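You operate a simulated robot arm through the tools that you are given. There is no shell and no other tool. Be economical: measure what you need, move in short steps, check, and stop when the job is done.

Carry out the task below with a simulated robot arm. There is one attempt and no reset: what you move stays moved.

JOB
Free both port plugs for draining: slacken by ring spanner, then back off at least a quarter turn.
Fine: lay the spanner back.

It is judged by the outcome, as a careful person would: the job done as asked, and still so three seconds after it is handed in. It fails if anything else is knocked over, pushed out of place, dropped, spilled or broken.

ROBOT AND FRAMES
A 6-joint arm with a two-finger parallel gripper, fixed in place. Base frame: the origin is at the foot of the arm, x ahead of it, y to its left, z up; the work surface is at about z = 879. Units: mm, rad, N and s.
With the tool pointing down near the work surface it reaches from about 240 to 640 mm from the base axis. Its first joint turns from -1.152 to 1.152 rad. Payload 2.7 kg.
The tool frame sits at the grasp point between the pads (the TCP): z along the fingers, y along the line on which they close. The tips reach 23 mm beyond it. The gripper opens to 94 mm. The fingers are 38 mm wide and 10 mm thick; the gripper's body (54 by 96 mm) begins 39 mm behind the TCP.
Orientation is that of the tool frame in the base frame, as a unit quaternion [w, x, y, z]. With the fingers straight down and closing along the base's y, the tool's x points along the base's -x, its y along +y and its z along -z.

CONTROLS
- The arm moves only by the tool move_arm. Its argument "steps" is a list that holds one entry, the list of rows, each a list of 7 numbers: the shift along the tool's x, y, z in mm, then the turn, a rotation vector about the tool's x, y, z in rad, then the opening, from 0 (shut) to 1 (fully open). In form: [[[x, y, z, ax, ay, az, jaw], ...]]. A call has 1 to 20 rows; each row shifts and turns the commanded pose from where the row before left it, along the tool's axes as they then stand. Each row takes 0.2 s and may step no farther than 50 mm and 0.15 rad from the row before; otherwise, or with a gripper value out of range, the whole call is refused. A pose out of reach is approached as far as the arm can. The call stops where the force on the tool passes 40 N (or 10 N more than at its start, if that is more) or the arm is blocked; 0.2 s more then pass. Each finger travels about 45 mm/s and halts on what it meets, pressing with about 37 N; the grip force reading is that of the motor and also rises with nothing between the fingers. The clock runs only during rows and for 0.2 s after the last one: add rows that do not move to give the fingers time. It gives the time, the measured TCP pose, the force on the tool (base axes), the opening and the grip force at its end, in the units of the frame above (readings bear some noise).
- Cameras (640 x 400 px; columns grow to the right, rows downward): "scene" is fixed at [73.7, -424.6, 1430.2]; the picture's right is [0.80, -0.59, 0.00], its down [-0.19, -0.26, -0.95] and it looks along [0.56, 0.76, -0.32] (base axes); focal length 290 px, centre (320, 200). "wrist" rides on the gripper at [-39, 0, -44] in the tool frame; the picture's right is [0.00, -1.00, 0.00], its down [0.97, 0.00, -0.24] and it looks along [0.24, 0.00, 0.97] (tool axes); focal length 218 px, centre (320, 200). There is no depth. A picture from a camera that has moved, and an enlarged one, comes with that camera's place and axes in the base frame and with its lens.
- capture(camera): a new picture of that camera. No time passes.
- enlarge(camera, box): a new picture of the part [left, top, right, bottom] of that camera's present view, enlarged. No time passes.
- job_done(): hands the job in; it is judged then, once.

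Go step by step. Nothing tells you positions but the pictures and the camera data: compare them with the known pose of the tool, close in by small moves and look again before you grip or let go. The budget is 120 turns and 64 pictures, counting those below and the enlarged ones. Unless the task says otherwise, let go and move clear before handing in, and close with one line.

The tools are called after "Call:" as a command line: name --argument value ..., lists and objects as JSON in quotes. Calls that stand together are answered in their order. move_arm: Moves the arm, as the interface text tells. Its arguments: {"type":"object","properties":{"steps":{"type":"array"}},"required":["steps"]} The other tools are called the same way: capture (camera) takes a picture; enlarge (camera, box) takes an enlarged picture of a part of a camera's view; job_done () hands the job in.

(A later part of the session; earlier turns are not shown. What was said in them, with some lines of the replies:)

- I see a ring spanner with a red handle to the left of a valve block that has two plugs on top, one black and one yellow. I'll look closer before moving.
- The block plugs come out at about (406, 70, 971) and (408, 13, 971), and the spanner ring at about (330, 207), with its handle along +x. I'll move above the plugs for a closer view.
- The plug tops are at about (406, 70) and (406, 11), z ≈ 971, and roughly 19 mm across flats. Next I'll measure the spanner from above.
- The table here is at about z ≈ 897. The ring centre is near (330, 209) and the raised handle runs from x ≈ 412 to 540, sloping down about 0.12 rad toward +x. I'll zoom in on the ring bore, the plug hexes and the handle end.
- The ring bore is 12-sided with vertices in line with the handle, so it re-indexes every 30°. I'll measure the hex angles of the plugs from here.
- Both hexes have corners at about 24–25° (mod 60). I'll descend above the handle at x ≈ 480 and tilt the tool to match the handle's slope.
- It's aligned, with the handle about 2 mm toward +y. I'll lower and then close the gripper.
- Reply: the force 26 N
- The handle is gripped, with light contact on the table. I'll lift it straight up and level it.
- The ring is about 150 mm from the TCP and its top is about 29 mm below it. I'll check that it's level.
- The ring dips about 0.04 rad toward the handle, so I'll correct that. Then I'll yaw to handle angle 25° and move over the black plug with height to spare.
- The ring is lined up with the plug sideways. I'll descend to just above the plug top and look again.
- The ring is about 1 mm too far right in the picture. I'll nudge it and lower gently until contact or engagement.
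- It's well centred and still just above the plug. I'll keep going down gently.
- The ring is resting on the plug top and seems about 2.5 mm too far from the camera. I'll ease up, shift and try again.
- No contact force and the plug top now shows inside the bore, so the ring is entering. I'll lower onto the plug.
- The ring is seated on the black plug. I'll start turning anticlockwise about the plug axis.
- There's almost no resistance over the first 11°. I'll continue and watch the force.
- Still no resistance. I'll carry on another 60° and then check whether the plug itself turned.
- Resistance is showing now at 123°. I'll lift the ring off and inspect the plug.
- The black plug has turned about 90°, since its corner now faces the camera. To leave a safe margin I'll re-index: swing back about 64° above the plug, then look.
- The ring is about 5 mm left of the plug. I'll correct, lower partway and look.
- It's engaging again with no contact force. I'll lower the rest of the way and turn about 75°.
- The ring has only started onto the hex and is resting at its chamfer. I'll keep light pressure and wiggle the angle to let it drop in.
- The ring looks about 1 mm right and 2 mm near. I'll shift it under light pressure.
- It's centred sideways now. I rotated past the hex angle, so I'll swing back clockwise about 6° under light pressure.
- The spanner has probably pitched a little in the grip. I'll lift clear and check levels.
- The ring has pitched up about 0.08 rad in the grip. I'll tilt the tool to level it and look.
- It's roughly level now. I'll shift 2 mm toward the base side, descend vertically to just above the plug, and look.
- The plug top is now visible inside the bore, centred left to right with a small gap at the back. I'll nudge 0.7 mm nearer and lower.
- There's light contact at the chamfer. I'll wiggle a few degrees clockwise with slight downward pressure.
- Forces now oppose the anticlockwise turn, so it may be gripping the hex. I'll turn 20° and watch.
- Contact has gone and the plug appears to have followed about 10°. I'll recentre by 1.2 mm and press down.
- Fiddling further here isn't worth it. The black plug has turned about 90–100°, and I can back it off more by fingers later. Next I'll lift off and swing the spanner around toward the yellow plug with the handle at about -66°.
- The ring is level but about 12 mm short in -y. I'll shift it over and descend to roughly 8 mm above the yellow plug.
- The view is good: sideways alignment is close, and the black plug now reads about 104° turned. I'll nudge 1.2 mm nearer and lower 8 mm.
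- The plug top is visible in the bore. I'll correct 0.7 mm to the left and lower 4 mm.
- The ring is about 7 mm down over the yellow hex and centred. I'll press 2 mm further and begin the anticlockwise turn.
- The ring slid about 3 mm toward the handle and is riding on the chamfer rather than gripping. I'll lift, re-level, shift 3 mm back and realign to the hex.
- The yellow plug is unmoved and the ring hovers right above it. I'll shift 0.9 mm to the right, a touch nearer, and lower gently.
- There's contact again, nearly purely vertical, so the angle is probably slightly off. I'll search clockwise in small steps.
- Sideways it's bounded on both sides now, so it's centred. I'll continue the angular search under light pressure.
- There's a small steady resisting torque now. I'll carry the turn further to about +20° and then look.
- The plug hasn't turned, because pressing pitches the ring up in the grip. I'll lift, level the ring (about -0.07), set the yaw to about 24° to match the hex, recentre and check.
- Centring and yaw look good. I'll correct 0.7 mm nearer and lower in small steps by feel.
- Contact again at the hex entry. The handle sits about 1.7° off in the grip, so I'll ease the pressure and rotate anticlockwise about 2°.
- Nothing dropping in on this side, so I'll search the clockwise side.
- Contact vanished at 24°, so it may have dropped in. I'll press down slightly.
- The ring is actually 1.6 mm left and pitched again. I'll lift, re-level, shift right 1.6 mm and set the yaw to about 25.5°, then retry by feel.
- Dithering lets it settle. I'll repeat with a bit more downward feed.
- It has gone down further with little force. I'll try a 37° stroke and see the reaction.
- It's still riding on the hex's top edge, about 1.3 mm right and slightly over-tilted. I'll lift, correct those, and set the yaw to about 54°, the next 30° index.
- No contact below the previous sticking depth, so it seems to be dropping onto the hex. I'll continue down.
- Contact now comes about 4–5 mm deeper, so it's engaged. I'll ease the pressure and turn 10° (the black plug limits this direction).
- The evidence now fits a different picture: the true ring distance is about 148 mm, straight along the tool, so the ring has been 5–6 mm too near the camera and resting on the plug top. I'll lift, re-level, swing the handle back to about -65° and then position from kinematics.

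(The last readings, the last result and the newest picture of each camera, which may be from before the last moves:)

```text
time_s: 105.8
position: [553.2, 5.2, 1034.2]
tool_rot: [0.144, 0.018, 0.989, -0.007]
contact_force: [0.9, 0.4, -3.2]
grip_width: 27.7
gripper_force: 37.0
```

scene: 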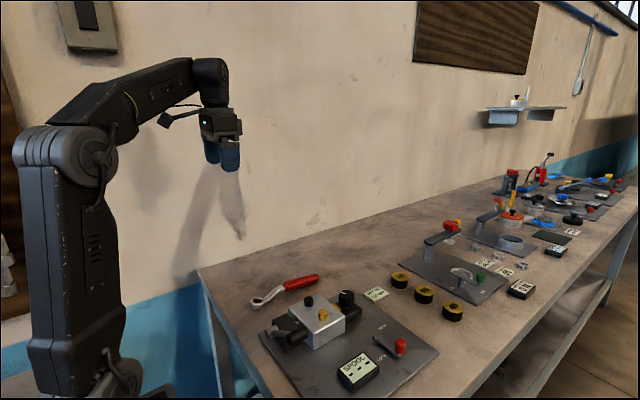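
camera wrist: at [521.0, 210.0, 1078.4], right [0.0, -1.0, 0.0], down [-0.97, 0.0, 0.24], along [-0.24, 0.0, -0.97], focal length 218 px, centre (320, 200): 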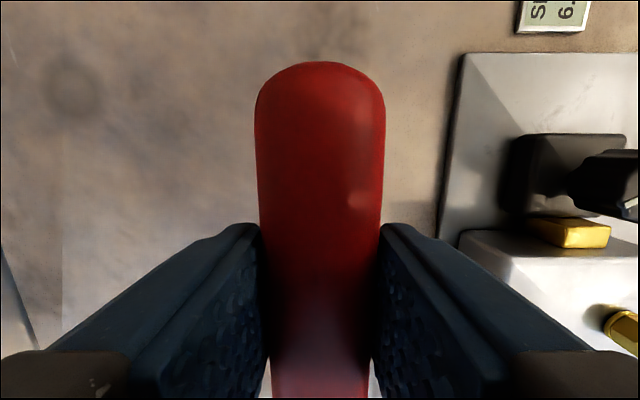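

Call:
move_arm --steps '[[[1.37, -20.4, -0.4, 0.0395, 0, 0.1333, 0], [1.37, -20.4, -0.4, 0.0395, 0, 0.1333, 0], [1.37, -20.4, -0.4, 0.0395, 0, 0.1333, 0], [1.37, -20.4, -0.4, 0.0395, 0, 0.1333, 0], [1.37, -20.4, -0.4, 0.0395, 0, 0.1333, 0], [1.37, -20.4, -0.4, 0.0395, 0, 0.1333, 0], [1.37, -20.4, -0.4, 0.0395, 0, 0.1333, 0], [1.37, -20.4, -0.4, 0.0395, 0, 0.1333, 0], [0, 0, 0, 0, 0, 0, 0], [0, 0, 0, 0, 0, 0, 0]]]'

```text
time_s: 108.0
position: [466.0, -122.9, 1034.9]
tool_rot: [0.124, 0.538, 0.83, -0.08]
contact_force: [0.3, 0.2, -3.4]
grip_width: 27.8
gripper_force: 36.7
```

Kinematically the ring should sit right over the yellow plug, with target TCP ≈ (466.6, -123.4). I'll descend vertically, checking force and position.

Call:
move_arm --steps '[[[1.46, 0, 4.8, 0, 0, 0, 0], [1.46, 0, 4.8, 0, 0, 0, 0], [1.17, 0, 3.83, 0, 0, 0, 0], [0, 0, 0, 0, 0, 0, 0]]]'

```text
time_s: 109.0
position: [466.4, -122.9, 1021.8]
tool_rot: [0.124, 0.538, 0.83, -0.08]
contact_force: [-0.4, -0.8, -2.4]
grip_width: 27.5
gripper_force: 37.1
```

Call:
move_arm --steps '[[[0.58, 0, 1.91, 0, 0, 0, 0], [0.58, 0, 1.91, 0, 0, 0, 0], [0, 0, 0, 0, 0, 0, 0]]]'

```text
time_s: 109.8
position: [467.0, -122.2, 1017.8]
tool_rot: [0.124, 0.538, 0.83, -0.081]
contact_force: [0.6, 0.3, -3.1]
grip_width: 27.5
gripper_force: 37.0
```

Call:
move_arm --steps '[[[-0.6, -0.3, 0.18, 0, 0, 0, 0], [0.58, 0, 1.91, 0, 0, 0, 0], [0, 0, 0, 0, 0, 0, 0]]]'

```text
time_s: 110.6
position: [466.3, -124.1, 1014.5]
tool_rot: [0.124, 0.538, 0.83, -0.081]
contact_force: [-0.3, -0.6, -3.4]
grip_width: 27.7
gripper_force: 36.9
```

Call:
move_arm --steps '[[[0.58, 0, 1.91, 0, 0, 0, 0], [0, 0, 0, 0, 0, 0, 0]]]'

```text
time_s: 111.2
position: [466.0, -124.8, 1012.2]
tool_rot: [0.125, 0.538, 0.83, -0.079]
contact_force: [-1.0, 0.6, 5.1]
grip_width: 27.6
gripper_force: 36.6
```

Call:
enlarge --camera "scene" --box '[312, 298, 336, 322]'

```text
16.00 times, centred on (324, 310) of scene
camera zoom: at [73.6, -424.6, 1430.3], right [0.8, -0.59, 0.0], down [-0.19, -0.26, -0.95], along [0.56, 0.76, -0.32], focal length 4645 px, centre (256, -1560)
```

zoom: 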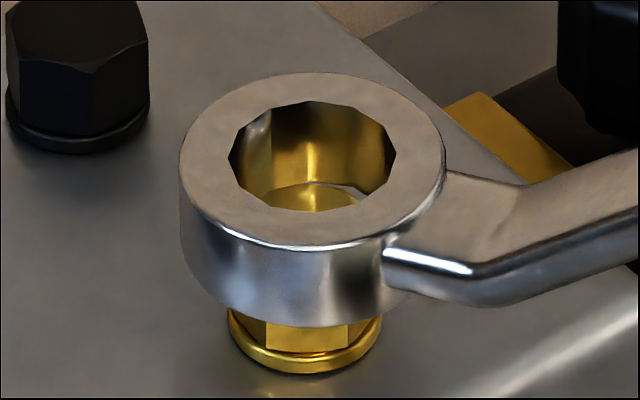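

That picture is conclusive: the ring needs to move 1.2 mm left and about 1.5 mm farther, which is roughly +1.9 mm in y. The angle looks right. I'll apply it and lower.

Call:
move_arm --steps '[[[-0.58, 0, -1.91, 0, 0, 0, 0], [1.65, 0.77, -0.5, 0, 0, 0, 0], [0.44, 0, 1.43, 0, 0, 0, 0], [0, 0, 0, 0, 0, 0, 0]]]'

```text
time_s: 112.2
position: [465.4, -121.7, 1012.6]
tool_rot: [0.125, 0.538, 0.83, -0.08]
contact_force: [-0.1, -0.2, -3.2]
grip_width: 27.5
gripper_force: 36.8
```

Call:
move_arm --steps '[[[0.44, 0, 1.43, 0, 0, 0, 0], [0.44, 0, 1.43, 0, 0, 0, 0], [0, 0, 0, 0, 0, 0, 0]]]'

```text
time_s: 113.0
position: [466.5, -121.6, 1010.8]
tool_rot: [0.125, 0.538, 0.83, -0.08]
contact_force: [0.2, -0.8, -3.3]
grip_width: 27.9
gripper_force: 36.4
```

No contact now below the previous contact height, so the ring is going on. I'll continue down.

Call:
move_arm --steps '[[[0.44, 0, 1.43, 0, 0, 0, 0], [0.44, 0, 1.43, 0, 0, 0, 0], [0.44, 0, 1.43, 0, 0, 0, 0], [0, 0, 0, 0, 0, 0, 0]]]'

```text
time_s: 114.0
position: [466.3, -122.9, 1006.1]
tool_rot: [0.124, 0.538, 0.83, -0.08]
contact_force: [0.2, 0.5, -3.8]
grip_width: 27.5
gripper_force: 37.1
```

Call:
move_arm --steps '[[[0.44, 0, 1.43, 0, 0, 0, 0], [0.44, 0, 1.43, 0, 0, 0, 0], [0, 0, 0, 0, 0, 0, 0]]]'

```text
time_s: 114.8
position: [466.0, -122.5, 1004.1]
tool_rot: [0.124, 0.538, 0.83, -0.081]
contact_force: [0.7, 0.0, -2.7]
grip_width: 27.8
gripper_force: 36.9
```

It's seated about 8 mm deep. I'll start the anticlockwise stroke on yellow.

Call:
move_arm --steps '[[[0.34, 10.28, -0.1, -0.0204, 0, -0.067, 0], [0.34, 10.28, -0.1, -0.0204, 0, -0.067, 0], [0.34, 10.28, -0.1, -0.0204, 0, -0.067, 0], [0.34, 10.28, -0.1, -0.0204, 0, -0.067, 0], [0.34, 10.28, -0.1, -0.0204, 0, -0.067, 0], [0.34, 10.28, -0.1, -0.0204, 0, -0.067, 0]]]'

```text
time_s: 116.2
position: [517.1, -86.1, 1003.1]
tool_rot: [0.139, 0.352, 0.924, -0.052]
contact_force: [-0.3, -0.3, -3.6]
grip_width: 27.6
gripper_force: 37.1
```

Call:
move_arm --steps '[[[-1.5, 0, 0.4, 0, 0, 0, 0], [0, 0, 0, 0, 0, 0, 0]]]'

```text
time_s: 116.8
position: [518.2, -87.2, 1004.0]
tool_rot: [0.137, 0.353, 0.924, -0.052]
contact_force: [-2.4, 3.5, -2.1]
grip_width: 27.7
gripper_force: 37.4
```

A sideways nudge meets firm reaction, so the ring really is captive on the hex. I'll undo the nudge and continue the stroke.

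Call:
move_arm --steps '[[[1.3, 0, -0.4, 0, 0, 0, 0], [0.34, 10.28, -0.1, -0.0204, 0, -0.067, 0], [0.34, 10.28, -0.1, -0.0204, 0, -0.067, 0], [0.34, 10.28, -0.1, -0.0204, 0, -0.067, 0], [0.34, 10.28, -0.1, -0.0204, 0, -0.067, 0], [0.34, 10.28, -0.1, -0.0204, 0, -0.067, 0], [0.34, 10.28, -0.1, -0.0204, 0, -0.067, 0], [0.34, 10.28, -0.1, -0.0204, 0, -0.067, 0], [0.34, 10.28, -0.1, -0.0204, 0, -0.067, 0], [0.34, 10.28, -0.1, -0.0204, 0, -0.067, 0], [0.34, 10.28, -0.1, -0.0204, 0, -0.067, 0]]]'

```text
time_s: 119.2
position: [554.2, 7.2, 1004.3]
tool_rot: [0.148, 0.014, 0.989, -0.003]
contact_force: [-0.9, 0.0, -2.6]
grip_width: 27.6
gripper_force: 37.2
```

Call:
move_arm --steps '[[[0.34, 10.28, -0.1, -0.0204, 0, -0.067, 0], [0.34, 10.28, -0.1, -0.0204, 0, -0.067, 0], [0.34, 10.28, -0.1, -0.0204, 0, -0.067, 0], [0.34, 10.28, -0.1, -0.0204, 0, -0.067, 0], [0.34, 10.28, -0.1, -0.0204, 0, -0.067, 0], [0.34, 10.28, -0.1, -0.0204, 0, -0.067, 0], [0.34, 10.28, -0.1, -0.0204, 0, -0.067, 0], [0.34, 10.28, -0.1, -0.0204, 0, -0.067, 0], [0.34, 10.28, -0.1, -0.0204, 0, -0.067, 0], [0.34, 10.28, -0.1, -0.0204, 0, -0.067, 0], [0.34, 10.28, -0.1, -0.0204, 0, -0.067, 0], [0.34, 10.28, -0.1, -0.0204, 0, -0.067, 0], [0.34, 10.28, -0.1, -0.0204, 0, -0.067, 0], [0.34, 10.28, -0.1, -0.0204, 0, -0.067, 0], [0.34, 10.28, -0.1, -0.0204, 0, -0.067, 0]]]'

```text
time_s: 122.4
position: [482.4, 136.8, 1003.6]
tool_rot: [0.128, -0.484, 0.863, 0.071]
contact_force: [-0.2, -0.5, -3.2]
grip_width: 27.6
gripper_force: 37.4
```

The stroke is complete, 124° in all. I'll check that the ring is still captive with a small nudge.

Call:
move_arm --steps '[[[-1.5, 0, 0.4, 0, 0, 0, 0], [0, 0, 0, 0, 0, 0, 0]]]'

```text
time_s: 123.0
position: [485.0, 137.1, 1004.0]
tool_rot: [0.128, -0.484, 0.862, 0.071]
contact_force: [-1.5, -2.6, -2.7]
grip_width: 27.4
gripper_force: 37.3
```

It's captive and driven, so yellow is done. Next I'll lift off and carry the spanner back toward its original spot.

Call:
move_arm --steps '[[[1.3, 0, -0.4, 0, 0, 0, 0], [-1.5, 0, -4.8, 0, 0, 0, 0], [-3.5, 0, -11.5, 0, 0, 0, 0], [-4.1, 0, -13.4, 0, 0, 0, 0], [-4.1, 0, -13.4, 0, 0, 0, 0], [-4.1, 0, -13.4, 0, 0, 0, 0], [0, 0, 0, 0.0427, 0, 0.14, 0], [0, 0, 0, 0.0427, 0, 0.14, 0], [0, 0, 0, 0.0427, 0, 0.14, 0], [0, 0, 0, 0.0427, 0, 0.14, 0], [0, 0, 0, 0.0427, 0, 0.14, 0], [0, 0, 0, 0.0427, 0, 0.14, 0], [0, 0, 0, 0.0427, 0, 0.14, 0], [0, 0, 0, 0, 0, 0, 0]]]'

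```text
time_s: 126.0
position: [484.2, 138.9, 1061.2]
tool_rot: [0.147, 0.002, 0.989, -0.001]
contact_force: [-0.3, -0.8, -2.8]
grip_width: 27.8
gripper_force: 37.2
```

Call:
move_arm --steps '[[[1.9, 23.4, -0.6, 0, 0, 0, 0], [1.9, 23.4, -0.6, 0, 0, 0, 0], [1.9, 23.4, -0.6, 0, 0, 0, 0], [0, 0, 0, 0, 0.12, 0, 0], [3.48, 0, 19.7, 0, 0, 0, 0], [3.48, 0, 19.7, 0, 0, 0, 0], [3.48, 0, 19.7, 0, 0, 0, 0], [3.48, 0, 19.7, 0, 0, 0, 0], [3.48, 0, 19.7, 0, 0, 0, 0], [2.6, 0, 14.8, 0, 0, 0, 0], [0, 0, 0, 0, 0, 0, 0]]]'

```text
time_s: 128.4
position: [479.6, 207.2, 946.3]
tool_rot: [0.087, 0.001, 0.996, -0.001]
contact_force: [-0.1, 0.7, -3.2]
grip_width: 27.7
gripper_force: 37.2
```

Call:
move_arm --steps '[[[0.52, 2, 2.95, 0, 0, 0, 0], [0.52, 0, 2.95, 0, 0, 0, 0], [0.52, 0, 2.95, 0, 0, 0, 0], [0.52, 0, 2.95, 0, 0, 0, 0], [0.52, 0, 2.95, 0, 0, 0, 0], [0, 0, 0, 0, 0, 0, 0]]]'

```text
time_s: 129.8
position: [479.1, 210.5, 932.1]
tool_rot: [0.088, 0.001, 0.996, -0.001]
contact_force: [0.3, -0.1, -3.2]
grip_width: 27.7
gripper_force: 37.1
5 turns are left
```

Only a few turns are left. I'll lower the last bit, release gently, and hold for the fingers to open.

Call:
move_arm --steps '[[[0.4, 0, 2.4, 0, 0, 0, 0], [0.4, 0, 2.4, 0, 0, 0, 0], [0.35, 0, 2.2, 0, 0, 0, 0], [0, 0, 0, 0, 0, 0, 0], [0, 0, 0, 0, 0, 0, 0.45], [0, 0, 0, 0, 0, 0, 0.7], [0, 0, 0, 0, 0, 0, 1], [0, 0, 0, 0, 0, 0, 1], [0, 0, 0, 0, 0, 0, 1], [0, 0, 0, 0, 0, 0, 1], [0, 0, 0, 0, 0, 0, 1]]]'

```text
time_s: 132.2
position: [479.9, 208.8, 925.6]
tool_rot: [0.088, 0.0, 0.996, -0.001]
contact_force: [0.8, -2.4, 6.1]
grip_width: 92.4
gripper_force: 0.1
4 turns are left
```

The spanner is released. I'll move straight up and clear.

Call:
move_arm --steps '[[[-1.7, 0, -9.8, 0, 0, 0, 1], [-3.5, 0, -19.7, 0, 0, 0, 1], [-5.2, 0, -29.5, 0, 0, 0, 1], [-5.2, 0, -29.5, 0, 0, 0, 1], [-5.2, 0, -29.5, 0, 0, 0, 1], [-5.2, 0, -29.5, 0, 0, 0, 1], [0, 0, 0, 0, 0, 0, 1], [0, 0, 0, 0, 0, 0, 1]]]'

```text
time_s: 134.0
position: [477.5, 211.9, 1074.7]
tool_rot: [0.088, 0.001, 0.996, -0.001]
contact_force: [0.6, -0.4, -0.5]
grip_width: 94.1
gripper_force: 0.1
3 turns are left
```

The arm is clear and the spanner is back at its original spot, so I'm handing in now.

Call:
job_done

```text
The job is handed in.
```

I turned both plugs anticlockwise with the ring spanner and laid it back where it was: black measured about 104° in the pictures; yellow had a 124° stroke, but no pictures were left to confirm the plug turned with it or how the spanner came to rest.
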